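You operate a simulated robot arm through the tools that you are given. There is no shell and no other tool. Be economical: measure what you need, move in short steps, check, and stop when the job is done.

You run a simulated robot arm. Do the job below in one go: nothing can be reset, and whatever is moved stays where it is left.

Task
Put two of the guide roller with the orange caps from the top of the set-up bench in the silver scrap pan marked two.

Only the result counts: the job must be done as asked and must still hold three seconds after the hand-in. Knocking over, shifting, dropping, spilling or breaking anything else fails it. Lids that push on must go on centred and level and be pressed home; caps that screw on are set level and turned clockwise until they are tight.

Robot
A 7-joint arm with a two-finger parallel gripper, fixed in place. Base frame: the origin is at the foot of the arm, x ahead of it, y to its left, z up; the work surface is at about z = 0. Lengths are in m, angles in degrees, forces in N, time in s.
With the tool pointing down near the work surface it reaches from about 0.24 to 0.62 m from the base axis. Its first joint turns from -66.0 to 66.0 degrees. Payload 2.6 kg.
Tool frame: the origin (TCP) lies between the finger pads and is the grasp point; the fingertips stand 0.03 m ahead of it; z points along the fingers, y is the line along which they close. Largest opening 0.094 m; finger width 0.028, thickness 0.01; the body of the gripper, 0.05 by 0.096 m, starts 0.055 m behind the TCP.
Orientation is that of the tool frame in the base frame, as a unit quaternion [x, y, z, w]. With the fingers straight down and closing along the base's y, the tool's x points along the base's -x, its y along +y and its z along -z.

Tools
- The arm moves only by the tool step_arm. Its argument "moves" is a list that holds one entry, the list of rows, each a list of 7 numbers: the shift along the tool's x, y, z in units of 100 mm (1.0 is 100 mm), then the turn, a rotation vector about the tool's x, y, z in units of 180 degrees (1.0 is 180 degrees), then the finger opening in m, from 0 to 0.094. In form: [[[tx, ty, tz, rx, ry, rz, fingers], ...]]. A call has 1 to 20 rows; each row is the pose to reach, as a shift and turn from the pose commanded when the call began, along the tool's axes at that moment. A call with a number of a shift or a turn outside -1 to 1 is refused whole. A row lasts 0.2 s, in which the tool goes at most 0.05 m and 8.6 degrees; a call with a longer step from one row to the next is refused whole, and so is a gripper value outside its range. Where a pose cannot be reached the arm comes as near as it can. A force on the tool above 40 N (or 10 N above the force at the start of the call, whichever is more), or a blocked arm, ends the call early, and 0.2 s more pass. Each finger travels about 0.072 m/s and halts on what it meets, pressing with about 23 N; the grip force reading is that of the motor and also rises with nothing between the fingers. The clock runs only during rows and for 0.2 s after the last one: add rows that repeat a pose to give the fingers time. It gives the time, the measured TCP pose, the force on the tool (base axes), the opening and the grip force at its end, in the units of the frame above (readings bear some noise), and new pictures: "pictures" is both (left out), scene, wrist or none.
- Cameras (640 x 400 px; columns grow to the right, rows downward): "scene" is fixed at [0.049, 0.4518, 0.5554]; the picture's right is [-0.57, -0.82, 0.00], its down [-0.53, 0.37, -0.76] and it looks along [0.62, -0.44, -0.65] (base axes); focal length 291 px, centre (320, 200). "wrist" rides on the gripper at [-0.037, 0, -0.058] in the tool frame; the picture's right is [0.00, -1.00, 0.00], its down [0.97, 0.00, -0.24] and it looks along [0.24, 0.00, 0.97] (tool axes); focal length 218 px, centre (320, 200). There is no depth. A picture from a camera that has moved, and an enlarged one, comes with that camera's place and axes in the base frame and with its lens.
- inspect(camera, box): a new picture of the part [left, top, right, bottom] of that camera's present view, enlarged. No time passes.
- job_done(): hands the job in; it is judged then, once.

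Work in short steps. Places have to be worked out from the pictures, the camera data and where the tool is seen: move nearer, look again, correct. Check each grasp and each placing, and mend what went wrong. You have 90 turns and 150 pictures in all, those below and enlarged ones among them. Open the gripper and draw the arm clear of the work before you hand the job in, unless the task says otherwise; then end with one line.

The tools are called after ">>>" by a JSON object that holds its "op" and its "data". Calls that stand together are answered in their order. step_arm: Moves the arm, as the interface text tells. Its arguments: {"type":"object","properties":{"moves":{"type":"array","items":{"type":"array","items":{"type":"array","items":{"type":"number"}}}},"pictures":{"type":"string","enum":["both","scene","wrist","none"]}},"required":["moves"]} The other tools are called the same way: inspect (camera, box) takes an enlarged picture of a part of a camera's view; job_done () hands the job in.

At the start:

```text
time: 0.0
tool_pos: [0.3495, 0.0165, 0.3233]
orientation: [0.0, 1.0, 0.0, 0.0]
contact_force: [1.1, -0.4, 0.1]
width: 0.094
finger_force: 0.0
```

scene: 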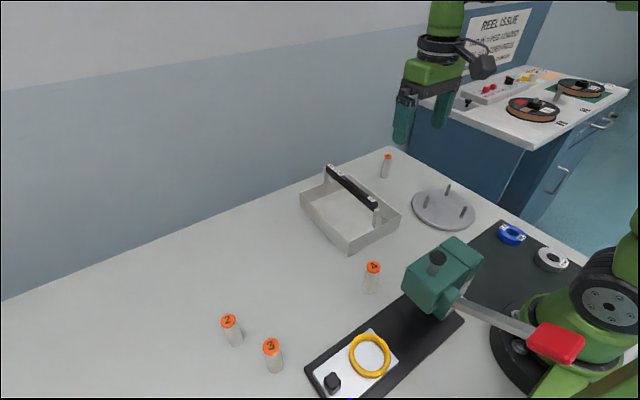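
wrist: 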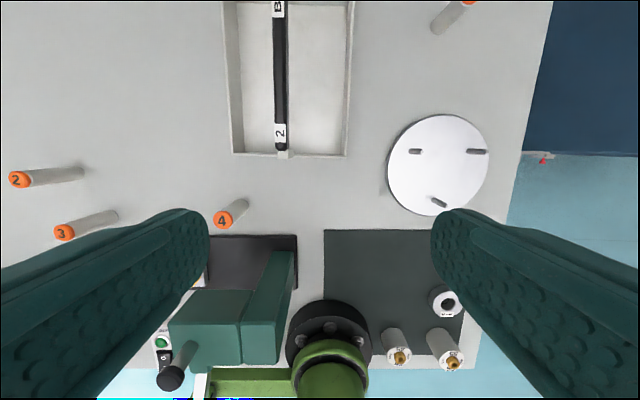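

I'll look closely at the tray, its labels, and the rollers before doing anything.

>>> {"op": "inspect", "data": {"camera": "scene", "box": [280, 140, 480, 265]}}

>>> {"op": "inspect", "data": {"camera": "wrist", "box": [200, 0, 520, 200]}}

>>> {"op": "inspect", "data": {"camera": "scene", "box": [200, 250, 400, 375]}}

```text
3.20 times, centred on (380, 202) of scene
camera zoom: at [0.049, 0.4518, 0.5554], right [-0.57, -0.82, 0.0], down [-0.53, 0.37, -0.76], along [0.62, -0.44, -0.65], focal length 932 px, centre (128, 192)
```

zoom: 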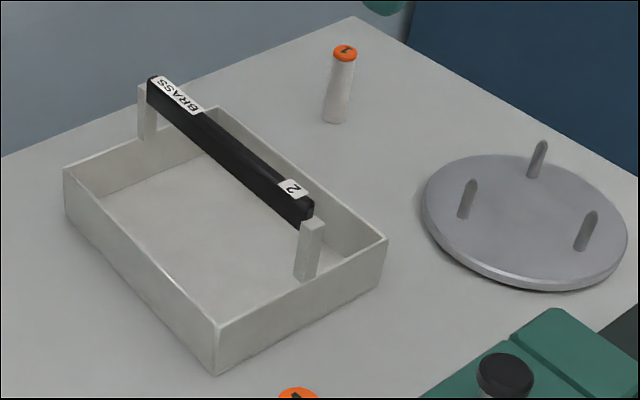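

```text
2.00 times, centred on (360, 100) of wrist
camera zoom: at [0.3854, 0.0163, 0.382], right [0.0, -1.0, 0.0], down [-0.97, 0.0, 0.24], along [-0.24, 0.0, -0.97], focal length 436 px, centre (240, 400)
```

zoom: 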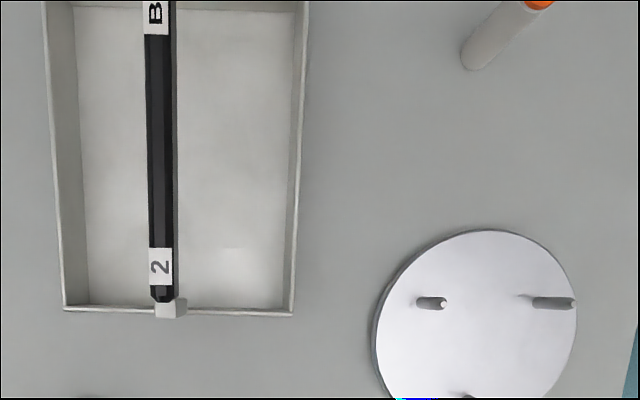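

```text
3.20 times, centred on (300, 312) of scene
camera zoom: at [0.049, 0.4518, 0.5554], right [-0.57, -0.82, 0.0], down [-0.53, 0.37, -0.76], along [0.62, -0.44, -0.65], focal length 932 px, centre (384, -160)
```

zoom: 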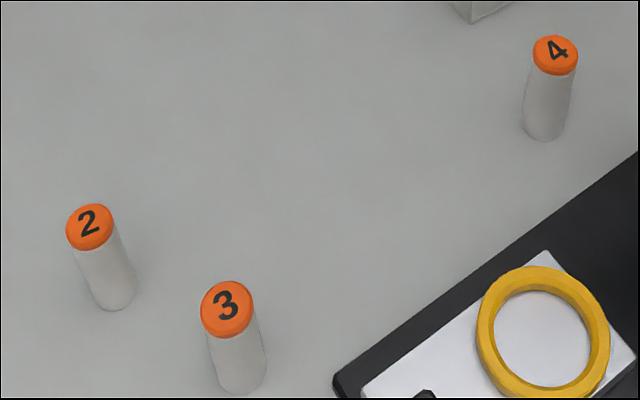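

The only pan is marked "BRASS 2". It spans roughly x 0.37–0.59, y −0.03–0.135, with a handle along its middle. Roller 4 is near (0.28, 0.155) and roller 2 near (0.34, 0.44), both about 0.075 tall. I'll move nearer to roller 4 and look again.

>>> {"op": "step_arm", "data": {"moves": [[[0.12, 0.25, 0.2, 0, 0, 0, 0.094], [0.25, 0.5, 0.4, 0, 0, 0, 0.094], [0.38, 0.75, 0.6, 0, 0, 0, 0.094], [0.5, 1.0, 0.8, 0, 0, 0, 0.094], [0.5, 1.0, 0.8, 0, 0, 0, 0.094]]]}}

```text
time: 1.2
tool_pos: [0.2978, 0.1172, 0.2452]
orientation: [-0.001, 1.0, 0.0, 0.0]
contact_force: [-0.2, -1.3, -0.4]
width: 0.0939
finger_force: 0.0
camera wrist: at [0.335, 0.1161, 0.3021], right [0.0, -1.0, 0.0], down [-0.97, 0.0, 0.24], along [-0.24, 0.0, -0.97], focal length 218 px, centre (320, 200)
```

scene: 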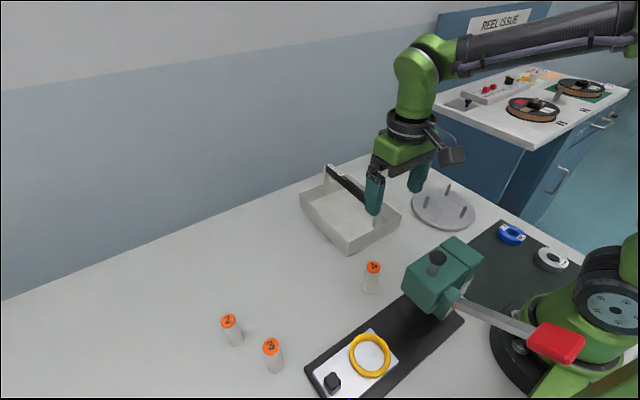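
wrist: 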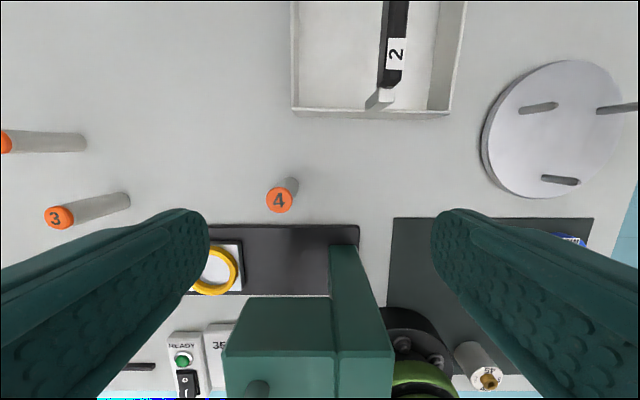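

Two views put roller 4 at about (0.280, 0.158). Before descending I need the height of the green press beside it.

>>> {"op": "inspect", "data": {"camera": "scene", "box": [340, 220, 500, 320]}}

>>> {"op": "inspect", "data": {"camera": "wrist", "box": [200, 160, 440, 400]}}

```text
4.00 times, centred on (420, 270) of scene
camera zoom: at [0.049, 0.4518, 0.5554], right [-0.57, -0.82, 0.0], down [-0.53, 0.37, -0.76], along [0.62, -0.44, -0.65], focal length 1164 px, centre (-80, -80)
```

zoom: 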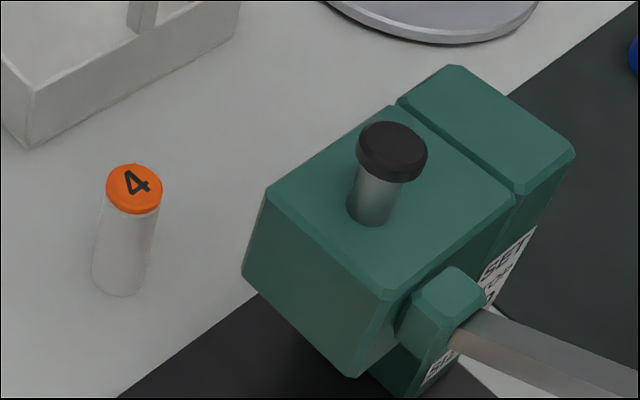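

```text
1.67 times, centred on (320, 280) of wrist
camera zoom: at [0.335, 0.1161, 0.3021], right [0.0, -1.0, 0.0], down [-0.97, 0.0, 0.24], along [-0.24, 0.0, -0.97], focal length 364 px, centre (320, 67)
```

zoom: 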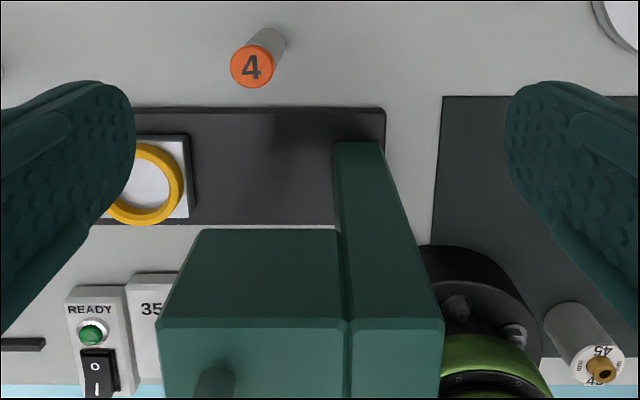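

The press is a tall column (x<0.21, about 0.19 high) and the forearm could foul it over roller 4. So I'll use rollers 1 and 2, which stand in the open. First I head toward roller 1, turning the tool 90° so the fingers close along x, as the pan halves need.

>>> {"op": "step_arm", "data": {"moves": [[[-0.09, -0.09, -0.05, 0, 0, 0.0455, 0.094], [-0.18, -0.18, -0.1, 0, 0, 0.091, 0.094], [-0.27, -0.27, -0.15, 0, 0, 0.1365, 0.094], [-0.36, -0.36, -0.2, 0, 0, 0.182, 0.094], [-0.45, -0.45, -0.2, 0, 0, 0.2275, 0.094], [-0.54, -0.54, -0.2, 0, 0, 0.273, 0.094], [-0.63, -0.63, -0.2, 0, 0, 0.3185, 0.094], [-0.72, -0.72, -0.2, 0, 0, 0.364, 0.094], [-0.81, -0.81, -0.2, 0, 0, 0.4095, 0.094], [-0.9, -0.9, -0.2, 0, 0, 0.455, 0.094], [-1.0, -1.0, -0.2, 0, 0, 0.5, 0.094], [-1.0, -1.0, -0.2, 0, 0, 0.5, 0.094]]]}}

```text
time: 3.8
tool_pos: [0.3988, 0.0177, 0.2628]
orientation: [0.708, 0.706, 0.0, 0.0]
contact_force: [-0.2, -0.5, -0.1]
width: 0.0939
finger_force: 0.1
camera wrist: at [0.3983, -0.0205, 0.3223], right [-1.0, 0.0, 0.0], down [0.0, 0.97, 0.24], along [0.0, 0.24, -0.97], focal length 218 px, centre (320, 200)
```

scene: 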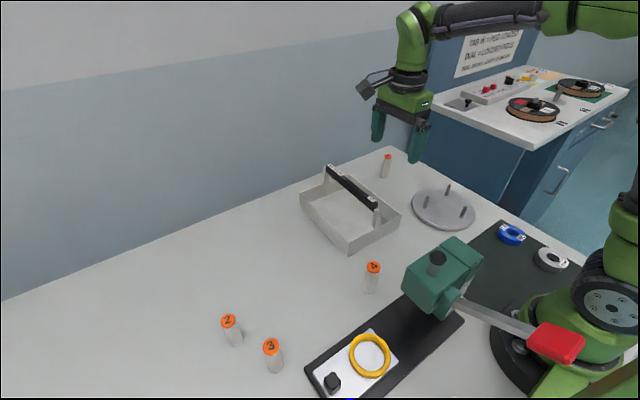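
wrist: 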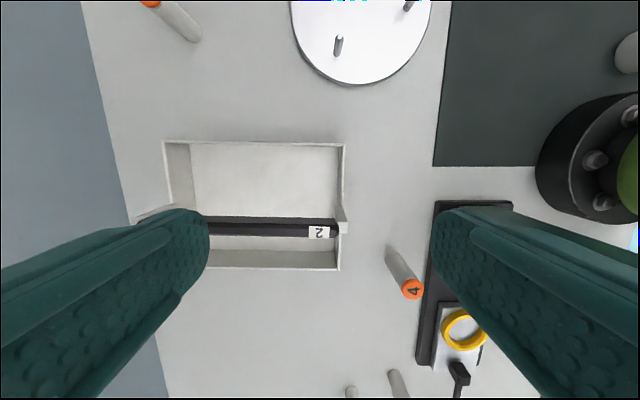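

Roller 1 reads about (0.562, −0.16). I move most of the way there at height and look again.

>>> {"op": "step_arm", "data": {"moves": [[[-0.25, 0.25, 0, 0, 0, 0, 0.094], [-0.5, 0.5, 0, 0, 0, 0, 0.094], [-0.75, 0.75, 0, 0, 0, 0, 0.094], [-1.0, 1.0, 0, 0, 0, 0, 0.094], [-1.0, 1.0, 0, 0, 0, 0, 0.094]]], "pictures": "wrist"}}

```text
time: 5.0
tool_pos: [0.5007, -0.0833, 0.2624]
orientation: [0.707, 0.707, 0.0, -0.001]
contact_force: [0.2, -0.3, -0.1]
width: 0.0941
finger_force: 0.1
camera wrist: at [0.4989, -0.1208, 0.3213], right [-1.0, 0.0, 0.0], down [0.0, 0.97, 0.24], along [0.0, 0.24, -0.97], focal length 218 px, centre (320, 200)
```

wrist: 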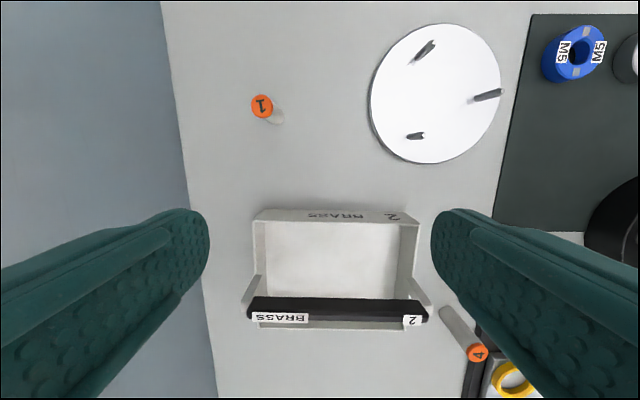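

Roller 1 refined: (0.560, −0.163). I position above it and come part-way down.

>>> {"op": "step_arm", "data": {"moves": [[[-0.27, 0.2, 0, 0, 0, 0, 0.094], [-0.54, 0.4, 0, 0, 0, 0, 0.094], [-0.8, 0.6, 0, 0, 0, 0, 0.094], [-0.8, 0.6, 0.35, 0, 0, 0, 0.094], [-0.8, 0.6, 0.7, 0, 0, 0, 0.094], [-0.8, 0.6, 0.9, 0, 0, 0, 0.094], [-0.8, 0.6, 0.9, 0, 0, 0, 0.094]]]}}

```text
time: 6.6
tool_pos: [0.5588, -0.1629, 0.1746]
orientation: [0.707, 0.707, 0.0, 0.0]
contact_force: [-0.2, 0.3, -0.3]
width: 0.0941
finger_force: 0.1
out of reach, approached as far as the arm can: row 3
camera wrist: at [0.558, -0.2007, 0.2323], right [-1.0, 0.0, 0.0], down [0.0, 0.97, 0.24], along [0.0, 0.24, -0.97], focal length 218 px, centre (320, 200)
```

scene: 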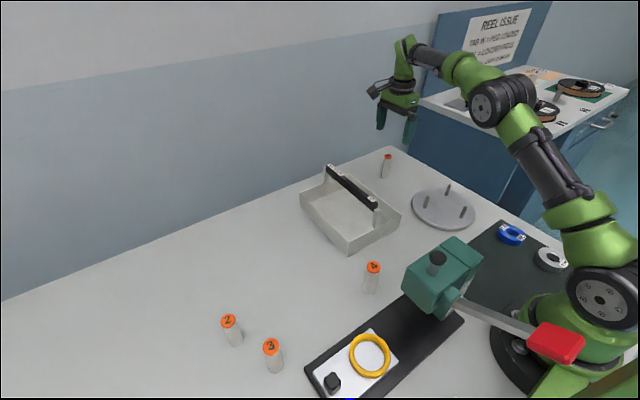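
wrist: 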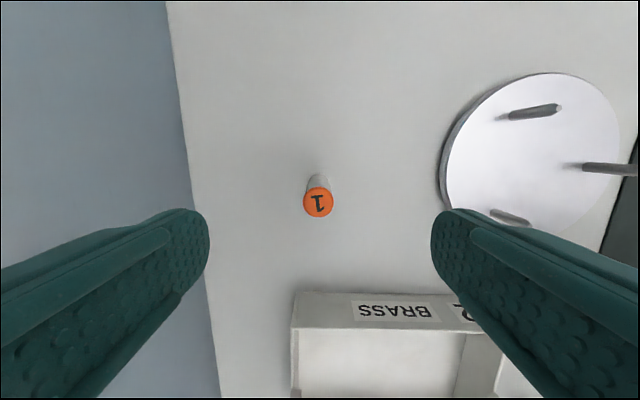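

Aligned within about 3 mm; I descend most of the way.

>>> {"op": "step_arm", "data": {"moves": [[[0.02, 0.01, 0.3, 0, 0, 0, 0.094], [0.02, 0.01, 0.6, 0, 0, 0, 0.094], [0.02, 0.01, 0.8, 0, 0, 0, 0.094], [0.02, 0.01, 0.98, 0, 0, 0, 0.094], [0.02, 0.01, 0.98, 0, 0, 0, 0.094]]]}}

```text
time: 7.8
tool_pos: [0.5596, -0.1601, 0.0749]
orientation: [0.707, 0.707, 0.0, 0.0]
contact_force: [0.1, 0.5, 0.1]
width: 0.0939
finger_force: 0.0
camera wrist: at [0.5594, -0.1981, 0.1338], right [-1.0, 0.0, 0.0], down [0.0, 0.97, 0.24], along [0.0, 0.24, -0.97], focal length 218 px, centre (320, 200)
```

scene: 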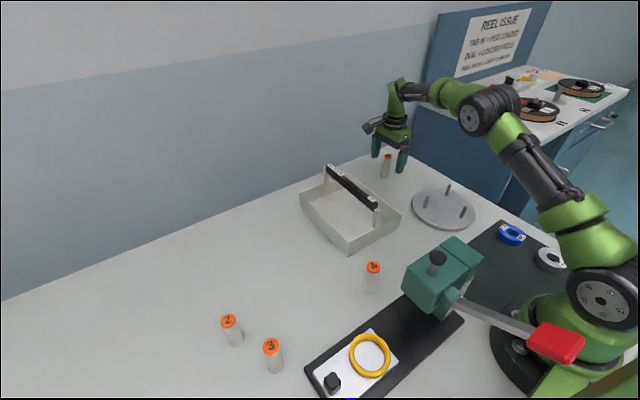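
wrist: 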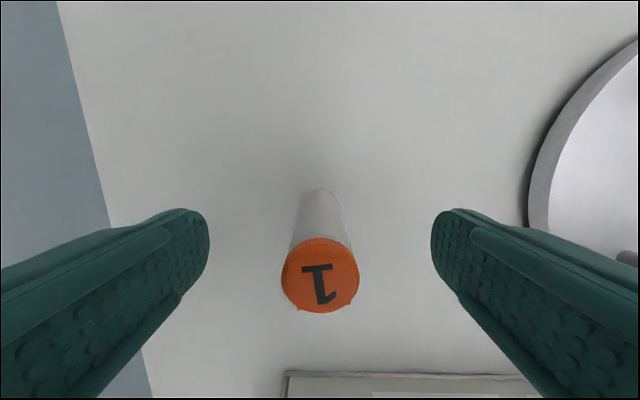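

Centred. I lower to z≈0.045 and close.

>>> {"op": "step_arm", "data": {"moves": [[[0, 0, 0.15, 0, 0, 0, 0.094], [0, 0, 0.3, 0, 0, 0, 0.094], [0, 0, 0.3, 0, 0, 0, 0.05], [0, 0, 0.3, 0, 0, 0, 0.015], [0, 0, 0.3, 0, 0, 0, 0.015], [0, 0, 0.3, 0, 0, 0, 0.015], [0, 0, 0.3, 0, 0, 0, 0.015], [0, 0, 0.3, 0, 0, 0, 0.015]]]}}

```text
time: 9.6
tool_pos: [0.5599, -0.1601, 0.0454]
orientation: [0.708, 0.707, 0.0, -0.001]
contact_force: [0.2, -0.5, -0.5]
width: 0.022
finger_force: 22.6
camera wrist: at [0.5591, -0.1984, 0.1039], right [-1.0, 0.0, 0.0], down [0.0, 0.97, 0.24], along [0.0, 0.24, -0.97], focal length 218 px, centre (320, 200)
```

scene: 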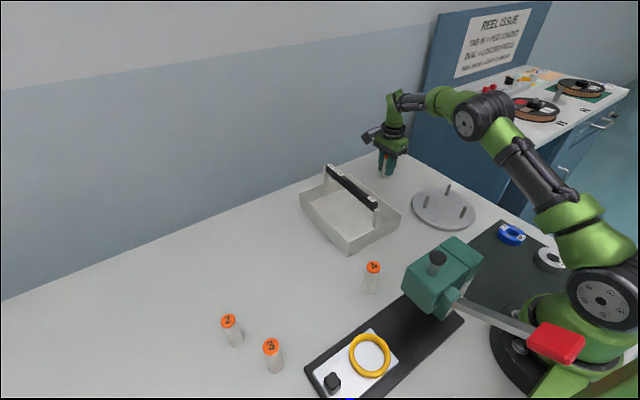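
wrist: 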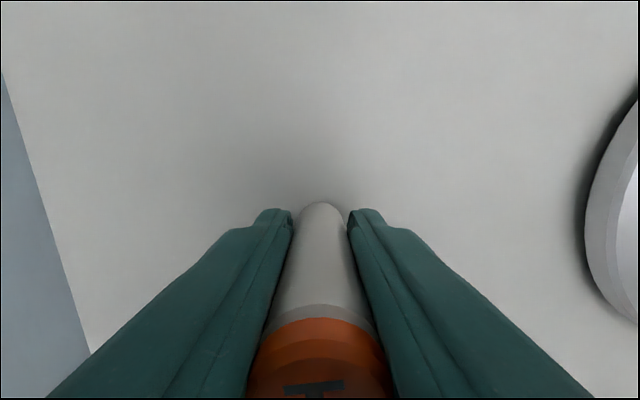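

Gripped (width 0.022). I lift 0.1 m and start across toward the pan's near-side half.

>>> {"op": "step_arm", "data": {"moves": [[[0, 0, -0.2, 0, 0, 0, 0.015], [0, 0, -0.5, 0, 0, 0, 0.015], [0, 0, -0.8, 0, 0, 0, 0.015], [0, 0, -1.0, 0, 0, 0, 0.015], [0.25, -0.2, -1.0, 0, 0, 0, 0.015], [0.5, -0.4, -1.0, 0, 0, 0, 0.015], [0.75, -0.6, -1.0, 0, 0, 0, 0.015], [1.0, -0.8, -1.0, 0, 0, 0, 0.015], [1.0, -0.8, -1.0, 0, 0, 0, 0.015]]]}}

```text
time: 11.6
tool_pos: [0.4785, -0.0605, 0.1452]
orientation: [0.707, 0.707, 0.0, 0.0]
contact_force: [-0.9, 0.4, -0.1]
width: 0.0219
finger_force: 22.6
camera wrist: at [0.4782, -0.0983, 0.2037], right [-1.0, 0.0, 0.0], down [0.0, 0.97, 0.24], along [0.0, 0.24, -0.97], focal length 218 px, centre (320, 200)
```

scene: 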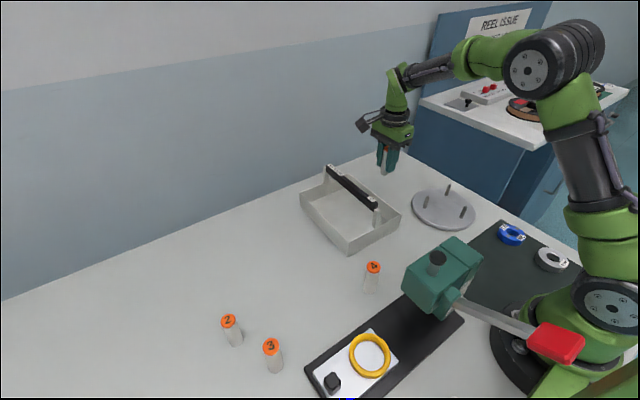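
wrist: 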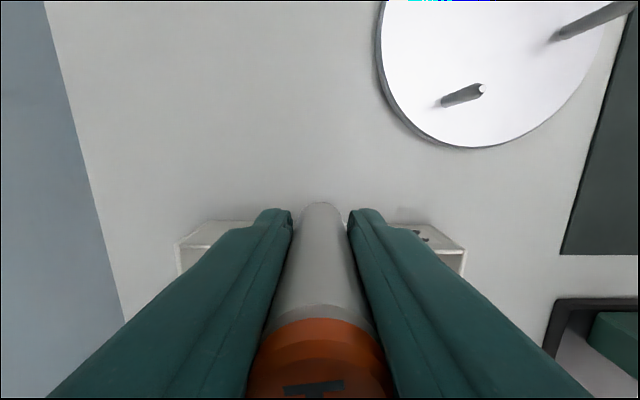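

Still held. The handle works out at y≈0.06, z≈0.11 and the near wall at y≈−0.025, so I aim at y=0.010, staying above the pan.

>>> {"op": "step_arm", "data": {"moves": [[[0.2, 0, 0, 0, 0, 0, 0.015], [0.4, 0, 0, 0, 0, 0, 0.015], [0.6, 0, 0, 0, 0, 0, 0.015], [0.7, 0, 0, 0, 0, 0, 0.015], [0.7, 0, 0, 0, 0, 0, 0.015]]]}}

```text
time: 12.8
tool_pos: [0.4791, 0.0094, 0.1448]
orientation: [0.707, 0.707, -0.001, 0.001]
contact_force: [0.0, -1.0, -0.9]
width: 0.0217
finger_force: 23.2
camera wrist: at [0.4787, -0.0285, 0.2038], right [-1.0, 0.0, 0.0], down [0.0, 0.97, 0.24], along [0.0, 0.24, -0.97], focal length 218 px, centre (320, 200)
```

scene: 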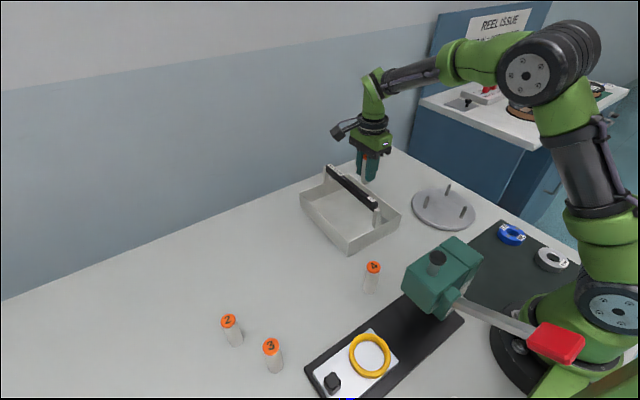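
wrist: 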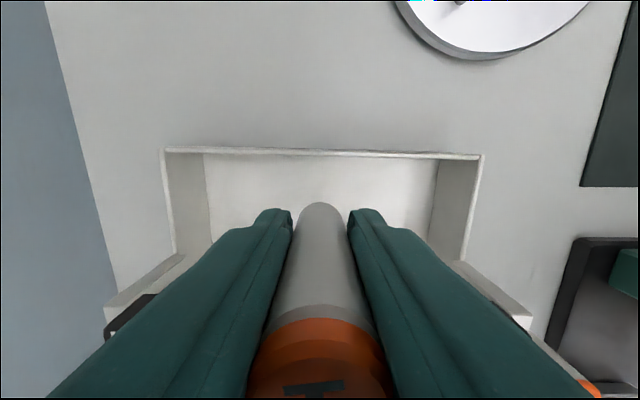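

Well over the half. I lower to just above the floor level.

>>> {"op": "step_arm", "data": {"moves": [[[0, 0, 0.25, 0, 0, 0, 0.015], [0, 0, 0.5, 0, 0, 0, 0.015], [0, 0, 0.7, 0, 0, 0, 0.015], [0, 0, 0.85, 0, 0, 0, 0.015], [0, 0, 0.9, 0, 0, 0, 0.015], [0, 0, 0.92, 0, 0, 0, 0.015], [0, 0, 0.92, 0, 0, 0, 0.015]]]}}

```text
time: 14.4
tool_pos: [0.4807, 0.0086, 0.0544]
orientation: [0.707, 0.707, 0.0, 0.0]
contact_force: [0.1, -0.2, -0.3]
width: 0.022
finger_force: 22.9
camera wrist: at [0.4792, -0.029, 0.1119], right [-1.0, 0.0, 0.0], down [0.0, 0.97, 0.24], along [0.0, 0.24, -0.97], focal length 218 px, centre (320, 200)
```

scene: 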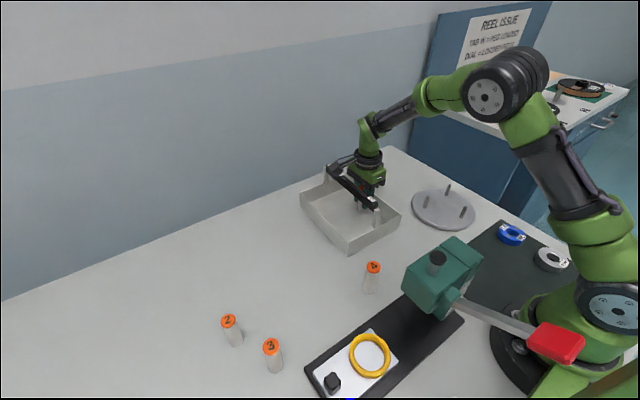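
wrist: 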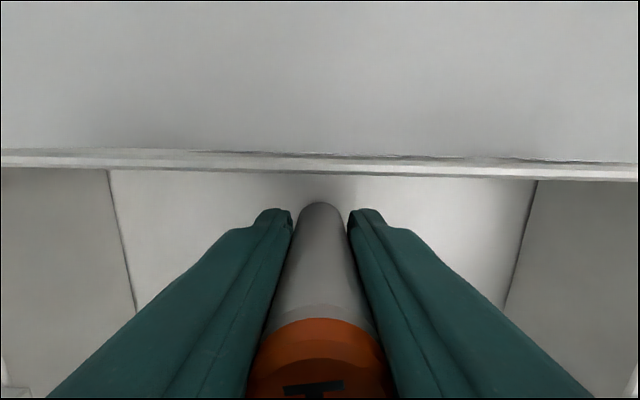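

No contact yet; I lower in 1 mm steps to find the floor.

>>> {"op": "step_arm", "data": {"moves": [[[0, 0, 0.015, 0, 0, 0, 0.015], [0, 0, 0.03, 0, 0, 0, 0.015], [0, 0, 0.04, 0, 0, 0, 0.015], [0, 0, 0.04, 0, 0, 0, 0.015]]], "pictures": "none"}}

```text
time: 15.4
tool_pos: [0.4801, 0.0092, 0.0494]
orientation: [0.708, 0.706, 0.001, 0.0]
contact_force: [-0.2, -1.1, -0.4]
width: 0.0219
finger_force: 23.1
```

>>> {"op": "step_arm", "data": {"moves": [[[0, 0, 0.01, 0, 0, 0, 0.015], [0, 0, 0.015, 0, 0, 0, 0.015], [0, 0, 0.02, 0, 0, 0, 0.015], [0, 0, 0.02, 0, 0, 0, 0.015]]], "pictures": "none"}}

```text
time: 16.4
tool_pos: [0.4797, 0.009, 0.0494]
orientation: [0.707, 0.707, 0.001, 0.001]
contact_force: [-5.1, -1.2, 22.7]
width: 0.0219
finger_force: 23.3
```

The 23 N upward force shows the roller is on the pan floor. I relax the press 1.5 mm and open modestly.

>>> {"op": "step_arm", "data": {"moves": [[[0, 0, -0.015, 0, 0, 0, 0.015], [0, 0, -0.015, 0, 0, 0, 0.022], [0, 0, -0.015, 0, 0, 0, 0.035], [0, 0, -0.015, 0, 0, 0, 0.05], [0, 0, -0.015, 0, 0, 0, 0.05], [0, 0, -0.015, 0, 0, 0, 0.05]]], "pictures": "wrist"}}

```text
time: 17.8
tool_pos: [0.4796, 0.0091, 0.0489]
orientation: [0.707, 0.707, 0.0, 0.0]
contact_force: [0.7, -0.5, -0.1]
width: 0.0499
finger_force: 0.1
camera wrist: at [0.4792, -0.0286, 0.1074], right [-1.0, 0.0, 0.0], down [0.0, 0.97, 0.24], along [0.0, 0.24, -0.97], focal length 218 px, centre (320, 200)
```

wrist: 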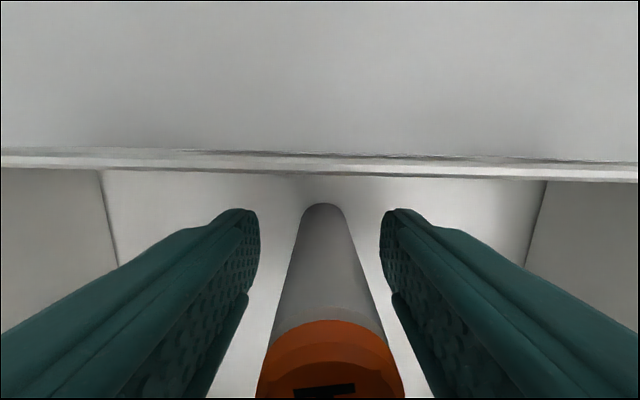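

The roller stands on its own. I rise straight up and look.

>>> {"op": "step_arm", "data": {"moves": [[[0, 0, -0.2, 0, 0, 0, 0.05], [0, 0, -0.5, 0, 0, 0, 0.05], [0, 0, -0.8, 0, 0, 0, 0.05], [0, 0, -1.0, 0, 0, 0, 0.05], [0, 0, -1.0, 0, 0, 0, 0.05]]], "pictures": "none"}}

>>> {"op": "step_arm", "data": {"moves": [[[0, 0, -0.3, 0, 0, 0, 0.05], [0, 0, -0.7, 0, 0, 0, 0.05], [0, 0, -1.0, 0, 0, 0, 0.05], [0, 0, -1.0, 0, 0, 0, 0.094], [0, 0, -1.0, 0, 0, 0, 0.094]]]}}

```text
time: 19.0
tool_pos: [0.4794, 0.0086, 0.149]
orientation: [0.707, 0.708, 0.0, 0.0]
contact_force: [0.3, -0.3, 0.6]
width: 0.0499
finger_force: 0.1
```

```text
time: 20.2
tool_pos: [0.4796, 0.0084, 0.2501]
orientation: [0.707, 0.707, 0.001, 0.001]
contact_force: [0.4, 0.5, 0.4]
width: 0.094
finger_force: 0.0
camera wrist: at [0.4789, -0.0287, 0.3081], right [-1.0, 0.0, 0.0], down [0.0, 0.97, 0.24], along [0.0, 0.24, -0.97], focal length 218 px, centre (320, 200)
```

scene: 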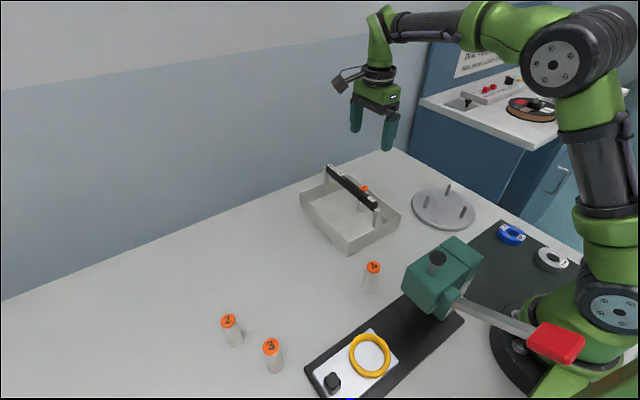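
wrist: 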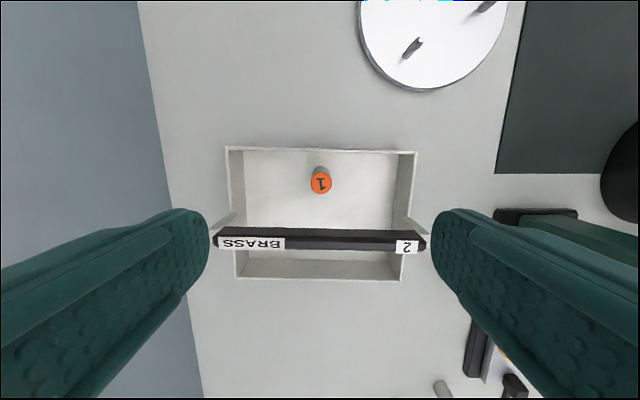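

Roller 1 stands in the pan. Next I head to roller 2 at height, turning the tool back 90° on the way.

>>> {"op": "step_arm", "data": {"moves": [[[0.09, -0.045, 0, 0, 0, -0.0455, 0.094], [0.18, -0.09, 0, 0, 0, -0.091, 0.094], [0.27, -0.135, 0, 0, 0, -0.1365, 0.094], [0.36, -0.18, 0, 0, 0, -0.182, 0.094], [0.45, -0.225, 0, 0, 0, -0.2275, 0.094], [0.54, -0.27, 0, 0, 0, -0.273, 0.094], [0.63, -0.315, 0, 0, 0, -0.3185, 0.094], [0.72, -0.36, 0, 0, 0, -0.364, 0.094], [0.81, -0.405, 0, 0, 0, -0.4095, 0.094], [0.9, -0.45, 0, 0, 0, -0.455, 0.094], [1.0, -0.5, 0, 0, 0, -0.5, 0.094], [1.0, -0.5, 0, 0, 0, -0.5, 0.094]]], "pictures": "none"}}

>>> {"op": "step_arm", "data": {"moves": [[[0.045, 0.09, 0, 0, 0, -0.0455, 0.094], [0.09, 0.18, 0, 0, 0, -0.091, 0.094], [0.135, 0.27, 0, 0, 0, -0.1365, 0.094], [0.18, 0.36, 0, 0, 0, -0.182, 0.094], [0.225, 0.45, 0, 0, 0, -0.2275, 0.094], [0.27, 0.54, 0, 0, 0, -0.273, 0.094], [0.315, 0.63, 0, 0, 0, -0.3185, 0.094], [0.36, 0.72, 0, 0, 0, -0.364, 0.094], [0.405, 0.81, 0, 0, 0, -0.4095, 0.094], [0.45, 0.9, 0, 0, 0, -0.455, 0.094], [0.5, 1.0, 0, 0, 0, -0.5, 0.094], [0.5, 1.0, 0, 0, 0, -0.5, 0.094]]]}}

```text
time: 22.8
tool_pos: [0.4298, 0.1089, 0.2494]
orientation: [0.0, 1.0, 0.0, 0.0]
contact_force: [-0.1, -0.6, -0.2]
width: 0.0943
finger_force: 0.1
```

```text
time: 25.4
tool_pos: [0.38, 0.2086, 0.2489]
orientation: [0.708, -0.706, 0.0, 0.0]
contact_force: [-0.4, -0.2, -0.2]
width: 0.0939
finger_force: 0.1
camera wrist: at [0.3794, 0.2457, 0.3073], right [1.0, 0.0, 0.0], down [0.0, -0.97, 0.24], along [0.0, -0.24, -0.97], focal length 218 px, centre (320, 200)
```

scene: 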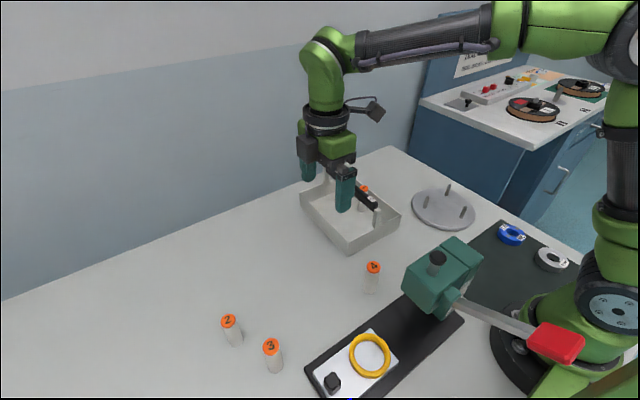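
wrist: 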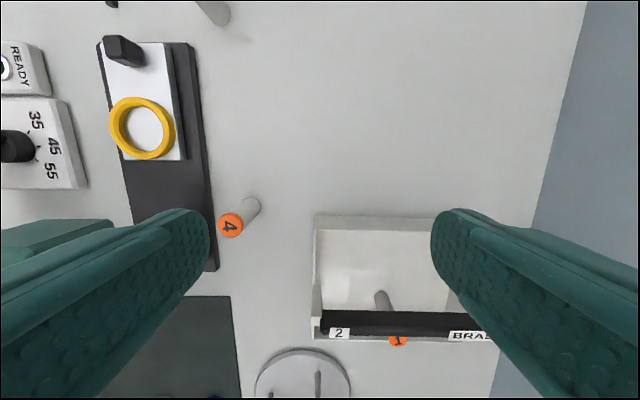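

Roller 3 reads (0.26, 0.40); roller 2 should be just beyond. I move 0.1 m in +y and look.

>>> {"op": "step_arm", "data": {"moves": [[[-0.3, 0.1, 0, 0, 0, 0, 0.094], [-0.6, 0.2, 0, 0, 0, 0, 0.094], [-0.9, 0.35, 0, 0, 0, 0, 0.094], [-1.0, 0.35, 0, 0, 0, 0, 0.094], [-1.0, 0.35, 0, 0, 0, 0, 0.094]]], "pictures": "wrist"}}

```text
time: 26.6
tool_pos: [0.3447, 0.3092, 0.2497]
orientation: [-0.706, 0.708, -0.002, 0.0]
contact_force: [0.2, -0.2, -0.6]
width: 0.0939
finger_force: 0.0
camera wrist: at [0.3446, 0.3462, 0.3074], right [1.0, 0.0, 0.0], down [0.0, -0.97, 0.24], along [0.0, -0.24, -0.97], focal length 218 px, centre (320, 200)
```

wrist: 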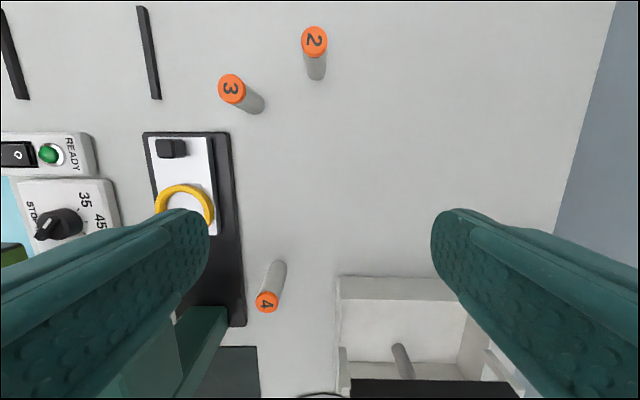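

Roller 2 is at about (0.339, 0.438). I move another 0.1 m in +y.

>>> {"op": "step_arm", "data": {"moves": [[[-0.3, 0.02, 0, 0, 0, 0, 0.094], [-0.6, 0.04, 0.1, 0, 0, 0, 0.094], [-0.9, 0.06, 0.2, 0, 0, 0, 0.094], [-1.0, 0.06, 0.4, 0, 0, 0, 0.08], [-1.0, 0.06, 0.5, 0, 0, 0, 0.07], [-1.0, 0.06, 0.5, 0, 0, 0, 0.07]]]}}

```text
time: 28.0
tool_pos: [0.3384, 0.4077, 0.2006]
orientation: [0.707, -0.707, 0.001, 0.0]
contact_force: [0.5, 0.2, -0.5]
width: 0.07
finger_force: 0.0
camera wrist: at [0.3385, 0.4447, 0.2572], right [1.0, 0.0, 0.0], down [0.0, -0.97, 0.24], along [0.0, -0.24, -0.97], focal length 218 px, centre (320, 200)
```

scene: 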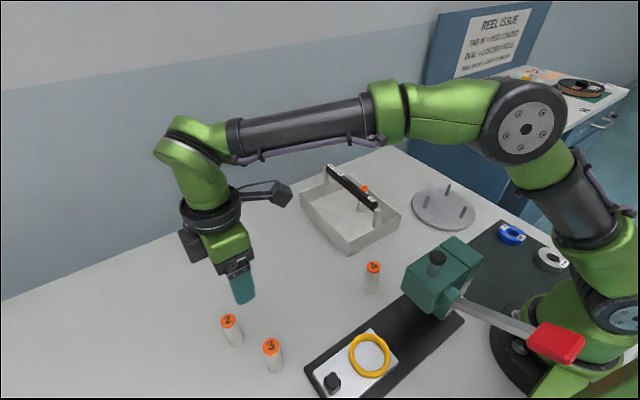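
wrist: 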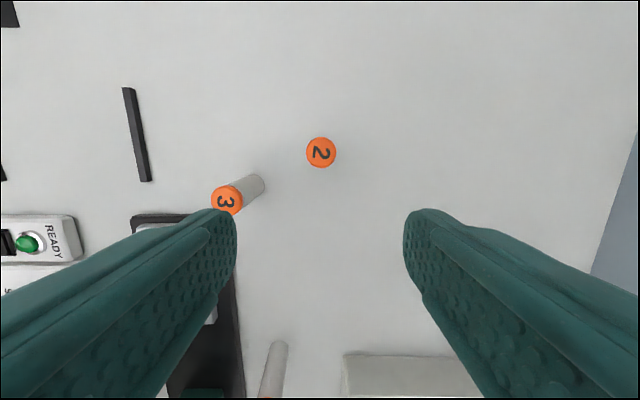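

Refined: (0.339, 0.439). I move over and descend to z≈0.12.

>>> {"op": "step_arm", "data": {"moves": [[[-0.2, 0, 0, 0, 0, 0, 0.07], [-0.31, 0, 0, 0, 0, 0, 0.07], [-0.31, 0, 0.25, 0, 0, 0, 0.07], [-0.31, 0, 0.5, 0, 0, 0, 0.07], [-0.31, 0, 0.8, 0, 0, 0, 0.07], [-0.31, 0, 0.8, 0, 0, 0, 0.07]]]}}

```text
time: 29.4
tool_pos: [0.3391, 0.4406, 0.1198]
orientation: [-0.707, 0.708, 0.0, 0.0]
contact_force: [0.6, -0.1, -0.3]
width: 0.0699
finger_force: 0.0
camera wrist: at [0.3389, 0.4759, 0.1774], right [1.0, 0.0, 0.0], down [0.0, -0.97, 0.24], along [0.0, -0.24, -0.97], focal length 218 px, centre (320, 200)
```

scene: 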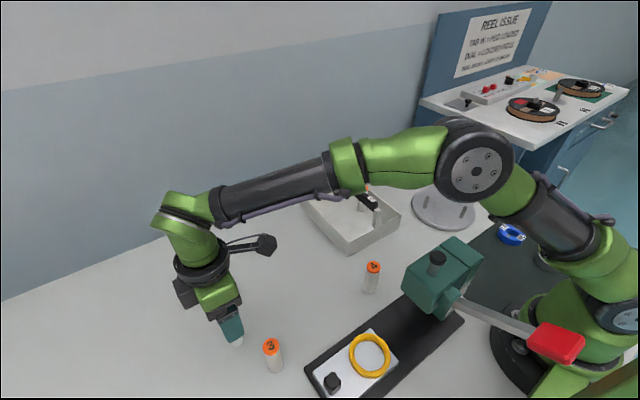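
wrist: 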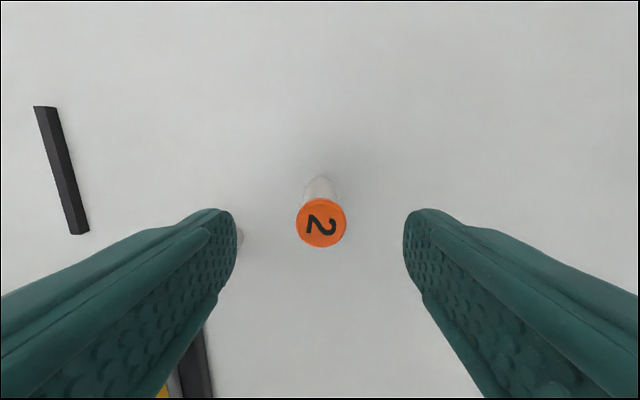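

Centred, with the left finger about 2 cm clear of roller 3. I descend to 0.045 and close.

>>> {"op": "step_arm", "data": {"moves": [[[0, 0, 0.25, 0, 0, 0, 0.07], [0, 0, 0.5, 0, 0, 0, 0.07], [0, 0, 0.65, 0, 0, 0, 0.07], [0, 0, 0.75, 0, 0, 0, 0.07], [0, 0, 0.75, 0, 0, 0, 0.07], [0, 0, 0.75, 0, 0, 0, 0.04], [0, 0, 0.75, 0, 0, 0, 0.015], [0, 0, 0.75, 0, 0, 0, 0.015], [0, 0, 0.75, 0, 0, 0, 0.015], [0, 0, 0.75, 0, 0, 0, 0.015]]]}}

```text
time: 31.6
tool_pos: [0.3397, 0.4393, 0.0443]
orientation: [0.707, -0.707, 0.001, 0.0]
contact_force: [0.4, -0.4, 0.2]
width: 0.0237
finger_force: 23.0
camera wrist: at [0.3386, 0.4758, 0.1027], right [1.0, 0.0, 0.0], down [0.0, -0.97, 0.24], along [0.0, -0.24, -0.97], focal length 218 px, centre (320, 200)
```

scene: 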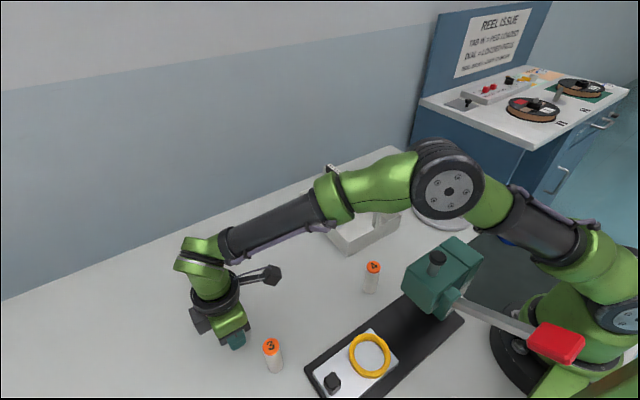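
wrist: 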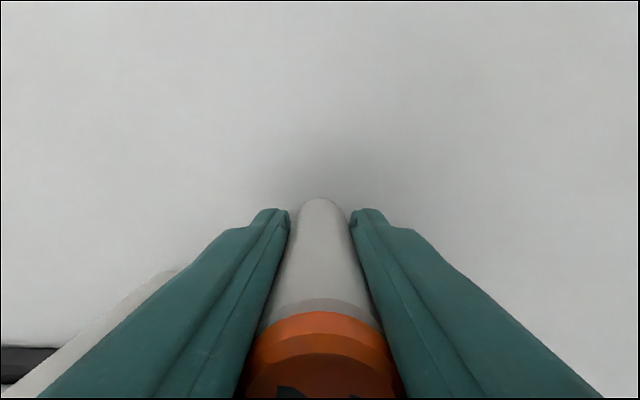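

Gripped. I lift 0.1 m, then travel in +x and −y toward the pan in stages.

>>> {"op": "step_arm", "data": {"moves": [[[0, 0, -0.2, 0, 0, 0, 0.015], [0, 0, -0.5, 0, 0, 0, 0.015], [0, 0, -0.8, 0, 0, 0, 0.015], [0, 0, -1.0, 0, 0, 0, 0.015], [0.1, -0.3, -1.0, 0, 0, 0, 0.015], [0.4, -0.6, -1.0, 0, 0, 0, 0.015], [0.7, -0.8, -1.0, 0, 0, 0, 0.015], [1.0, -1.0, -1.0, 0, 0, 0, 0.015], [1.0, -1.0, -1.0, 0, 0, 0, 0.015]]], "pictures": "scene"}}

>>> {"op": "step_arm", "data": {"moves": [[[0.3, -0.1, 0, 0, 0, 0, 0.015], [0.6, -0.2, 0, 0, 0, 0, 0.015], [0.8, -0.4, 0, 0, 0, 0, 0.015], [1.0, -0.4, 0, 0, 0, 0, 0.015], [1.0, -0.4, 0, 0, 0, 0, 0.015]]]}}

```text
time: 33.6
tool_pos: [0.4391, 0.3387, 0.1464]
orientation: [-0.707, 0.707, 0.0, 0.001]
contact_force: [-0.3, -0.6, -0.4]
width: 0.0235
finger_force: 23.0
```

scene: 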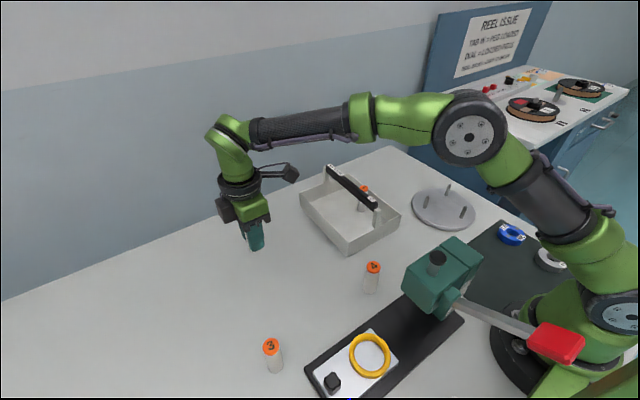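

```text
time: 34.8
tool_pos: [0.4789, 0.2388, 0.1457]
orientation: [0.708, -0.706, -0.001, 0.0]
contact_force: [0.1, 0.6, -1.1]
width: 0.0234
finger_force: 22.9
camera wrist: at [0.4784, 0.2753, 0.2034], right [1.0, 0.0, 0.0], down [0.0, -0.97, 0.24], along [0.0, -0.24, -0.97], focal length 218 px, centre (320, 200)
```

scene: 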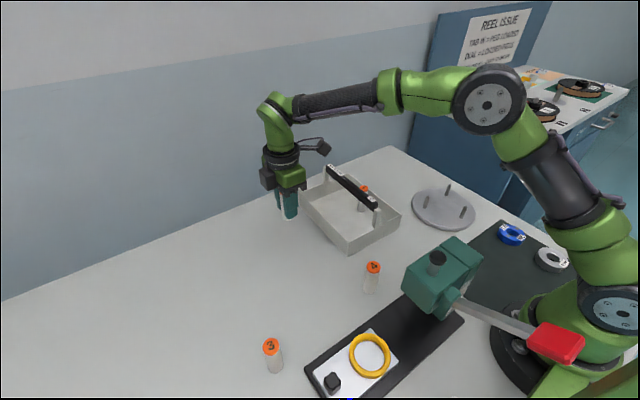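
wrist: 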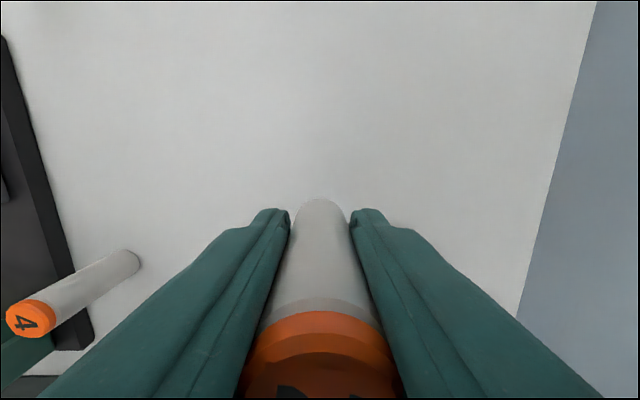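

Still held. I continue 0.1 m in −y over the pan's left rim, then check the clearances.

>>> {"op": "step_arm", "data": {"moves": [[[0.3, 0, 0, 0, 0, 0, 0.015], [0.6, 0, 0, 0, 0, 0, 0.015], [0.85, 0, 0, 0, 0, 0, 0.015], [1.0, 0, 0, 0, 0, 0, 0.015], [1.0, 0, 0, 0, 0, 0, 0.015]]]}}

```text
time: 36.0
tool_pos: [0.4789, 0.1399, 0.1449]
orientation: [-0.707, 0.707, -0.001, 0.0]
contact_force: [0.2, 0.3, 0.1]
width: 0.0235
finger_force: 23.2
camera wrist: at [0.4781, 0.1763, 0.2028], right [1.0, 0.0, 0.0], down [0.0, -0.97, 0.24], along [0.0, -0.24, -0.97], focal length 218 px, centre (320, 200)
```

scene: 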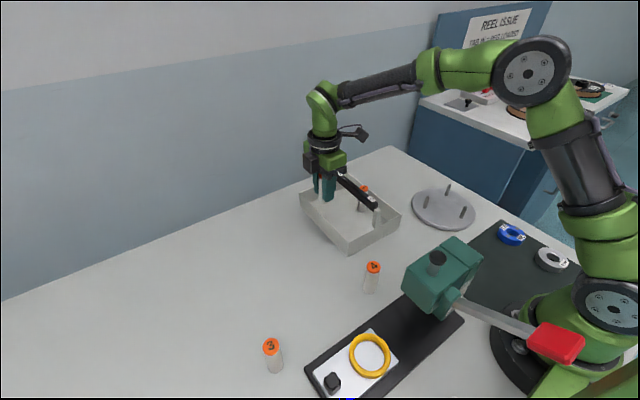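
wrist: 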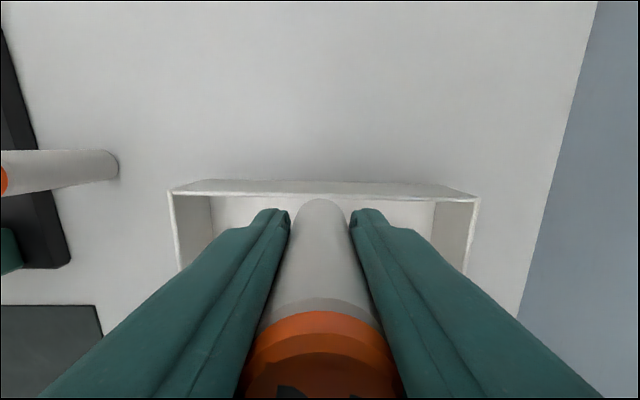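

The left wall is at y≈0.143, the handle edge at about 0.07. I move to y≈0.107 and check.

>>> {"op": "step_arm", "data": {"moves": [[[0.15, 0, 0, 0, 0, 0, 0.015], [0.33, 0, 0, 0, 0, 0, 0.015], [0.33, 0, 0, 0, 0, 0, 0.015], [0.33, 0, 0, 0, 0, 0, 0.015]]]}}

>>> {"op": "inspect", "data": {"camera": "scene", "box": [280, 130, 420, 260]}}

```text
time: 37.0
tool_pos: [0.4787, 0.1066, 0.1447]
orientation: [0.707, -0.707, 0.0, 0.0]
contact_force: [1.2, -0.1, -0.1]
width: 0.0236
finger_force: 23.2
camera wrist: at [0.478, 0.1429, 0.2024], right [1.0, 0.0, 0.0], down [0.0, -0.97, 0.24], along [0.0, -0.24, -0.97], focal length 218 px, centre (320, 200)
```

scene: 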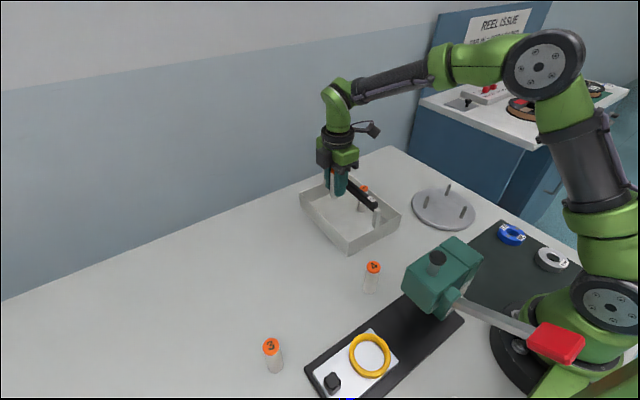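
wrist: 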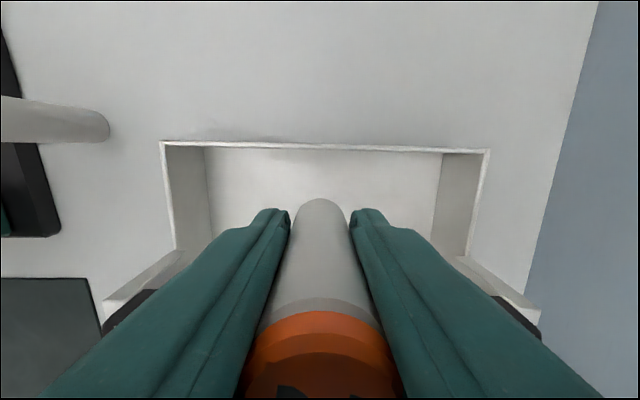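

```text
3.08 times, centred on (350, 195) of scene
camera zoom: at [0.049, 0.4518, 0.5554], right [-0.57, -0.82, 0.0], down [-0.53, 0.37, -0.76], along [0.62, -0.44, -0.65], focal length 896 px, centre (228, 215)
```

zoom: 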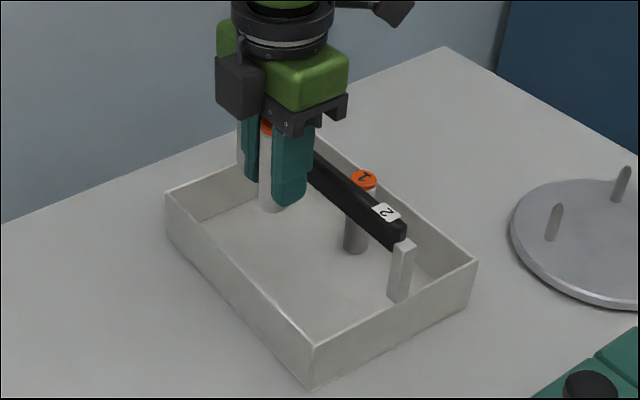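

Clear but slightly nearer the handle, so I shift 4 mm outward and lower to just above the floor.

>>> {"op": "step_arm", "data": {"moves": [[[-0.04, 0, 0, 0, 0, 0, 0.015], [-0.04, 0, 0.25, 0, 0, 0, 0.015], [-0.04, 0, 0.5, 0, 0, 0, 0.015], [-0.04, 0, 0.7, 0, 0, 0, 0.015], [-0.04, 0, 0.85, 0, 0, 0, 0.015], [-0.04, 0, 0.92, 0, 0, 0, 0.015], [-0.04, 0, 0.92, 0, 0, 0, 0.015]]]}}

```text
time: 38.6
tool_pos: [0.4796, 0.1102, 0.0516]
orientation: [-0.707, 0.707, 0.0, 0.0]
contact_force: [0.8, -0.4, 0.1]
width: 0.0237
finger_force: 23.0
camera wrist: at [0.4785, 0.1474, 0.1101], right [1.0, 0.0, 0.0], down [0.0, -0.97, 0.24], along [0.0, -0.24, -0.97], focal length 218 px, centre (320, 200)
```

scene: 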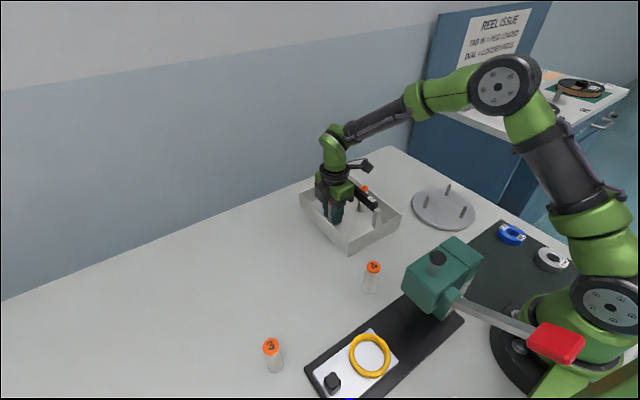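
wrist: 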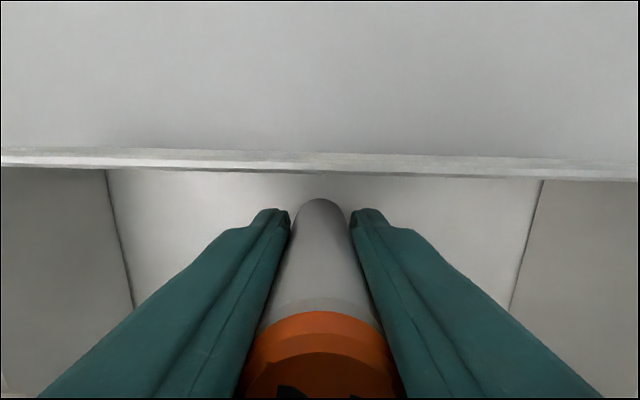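

Free of contact; I ease down a few millimetres to feel the floor.

>>> {"op": "step_arm", "data": {"moves": [[[0, 0, 0.01, 0, 0, 0, 0.015], [0, 0, 0.02, 0, 0, 0, 0.015], [0, 0, 0.03, 0, 0, 0, 0.015], [0, 0, 0.03, 0, 0, 0, 0.015]]], "pictures": "none"}}

```text
time: 39.6
tool_pos: [0.4793, 0.1118, 0.0492]
orientation: [0.707, -0.707, 0.0, 0.0]
contact_force: [0.0, -0.4, 0.5]
width: 0.0238
finger_force: 23.8
```

>>> {"op": "step_arm", "data": {"moves": [[[0, 0, 0.007, 0, 0, 0, 0.015], [0, 0, 0.014, 0, 0, 0, 0.015], [0, 0, 0.014, 0, 0, 0, 0.015]]], "pictures": "none"}}

```text
time: 40.4
tool_pos: [0.4788, 0.1092, 0.0475]
orientation: [-0.707, 0.707, 0.0, 0.0]
contact_force: [-1.5, -0.9, 5.2]
width: 0.0236
finger_force: 23.0
```

The roller has touched the floor (5 N). I release with a modest opening.

>>> {"op": "step_arm", "data": {"moves": [[[0, 0, 0, 0, 0, 0, 0.024], [0, 0, 0, 0, 0, 0, 0.035], [0, 0, 0, 0, 0, 0, 0.05], [0, 0, 0, 0, 0, 0, 0.05], [0, 0, 0, 0, 0, 0, 0.05]]], "pictures": "wrist"}}

```text
time: 41.6
tool_pos: [0.48, 0.1111, 0.0483]
orientation: [0.708, -0.706, 0.001, 0.001]
contact_force: [-0.5, 0.4, -0.2]
width: 0.0499
finger_force: 0.0
camera wrist: at [0.4786, 0.1471, 0.1062], right [1.0, 0.0, 0.0], down [0.0, -0.97, 0.24], along [0.0, -0.24, -0.97], focal length 218 px, centre (320, 200)
```

wrist: 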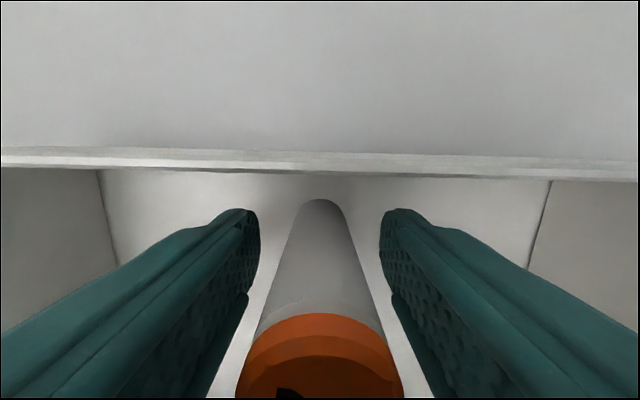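

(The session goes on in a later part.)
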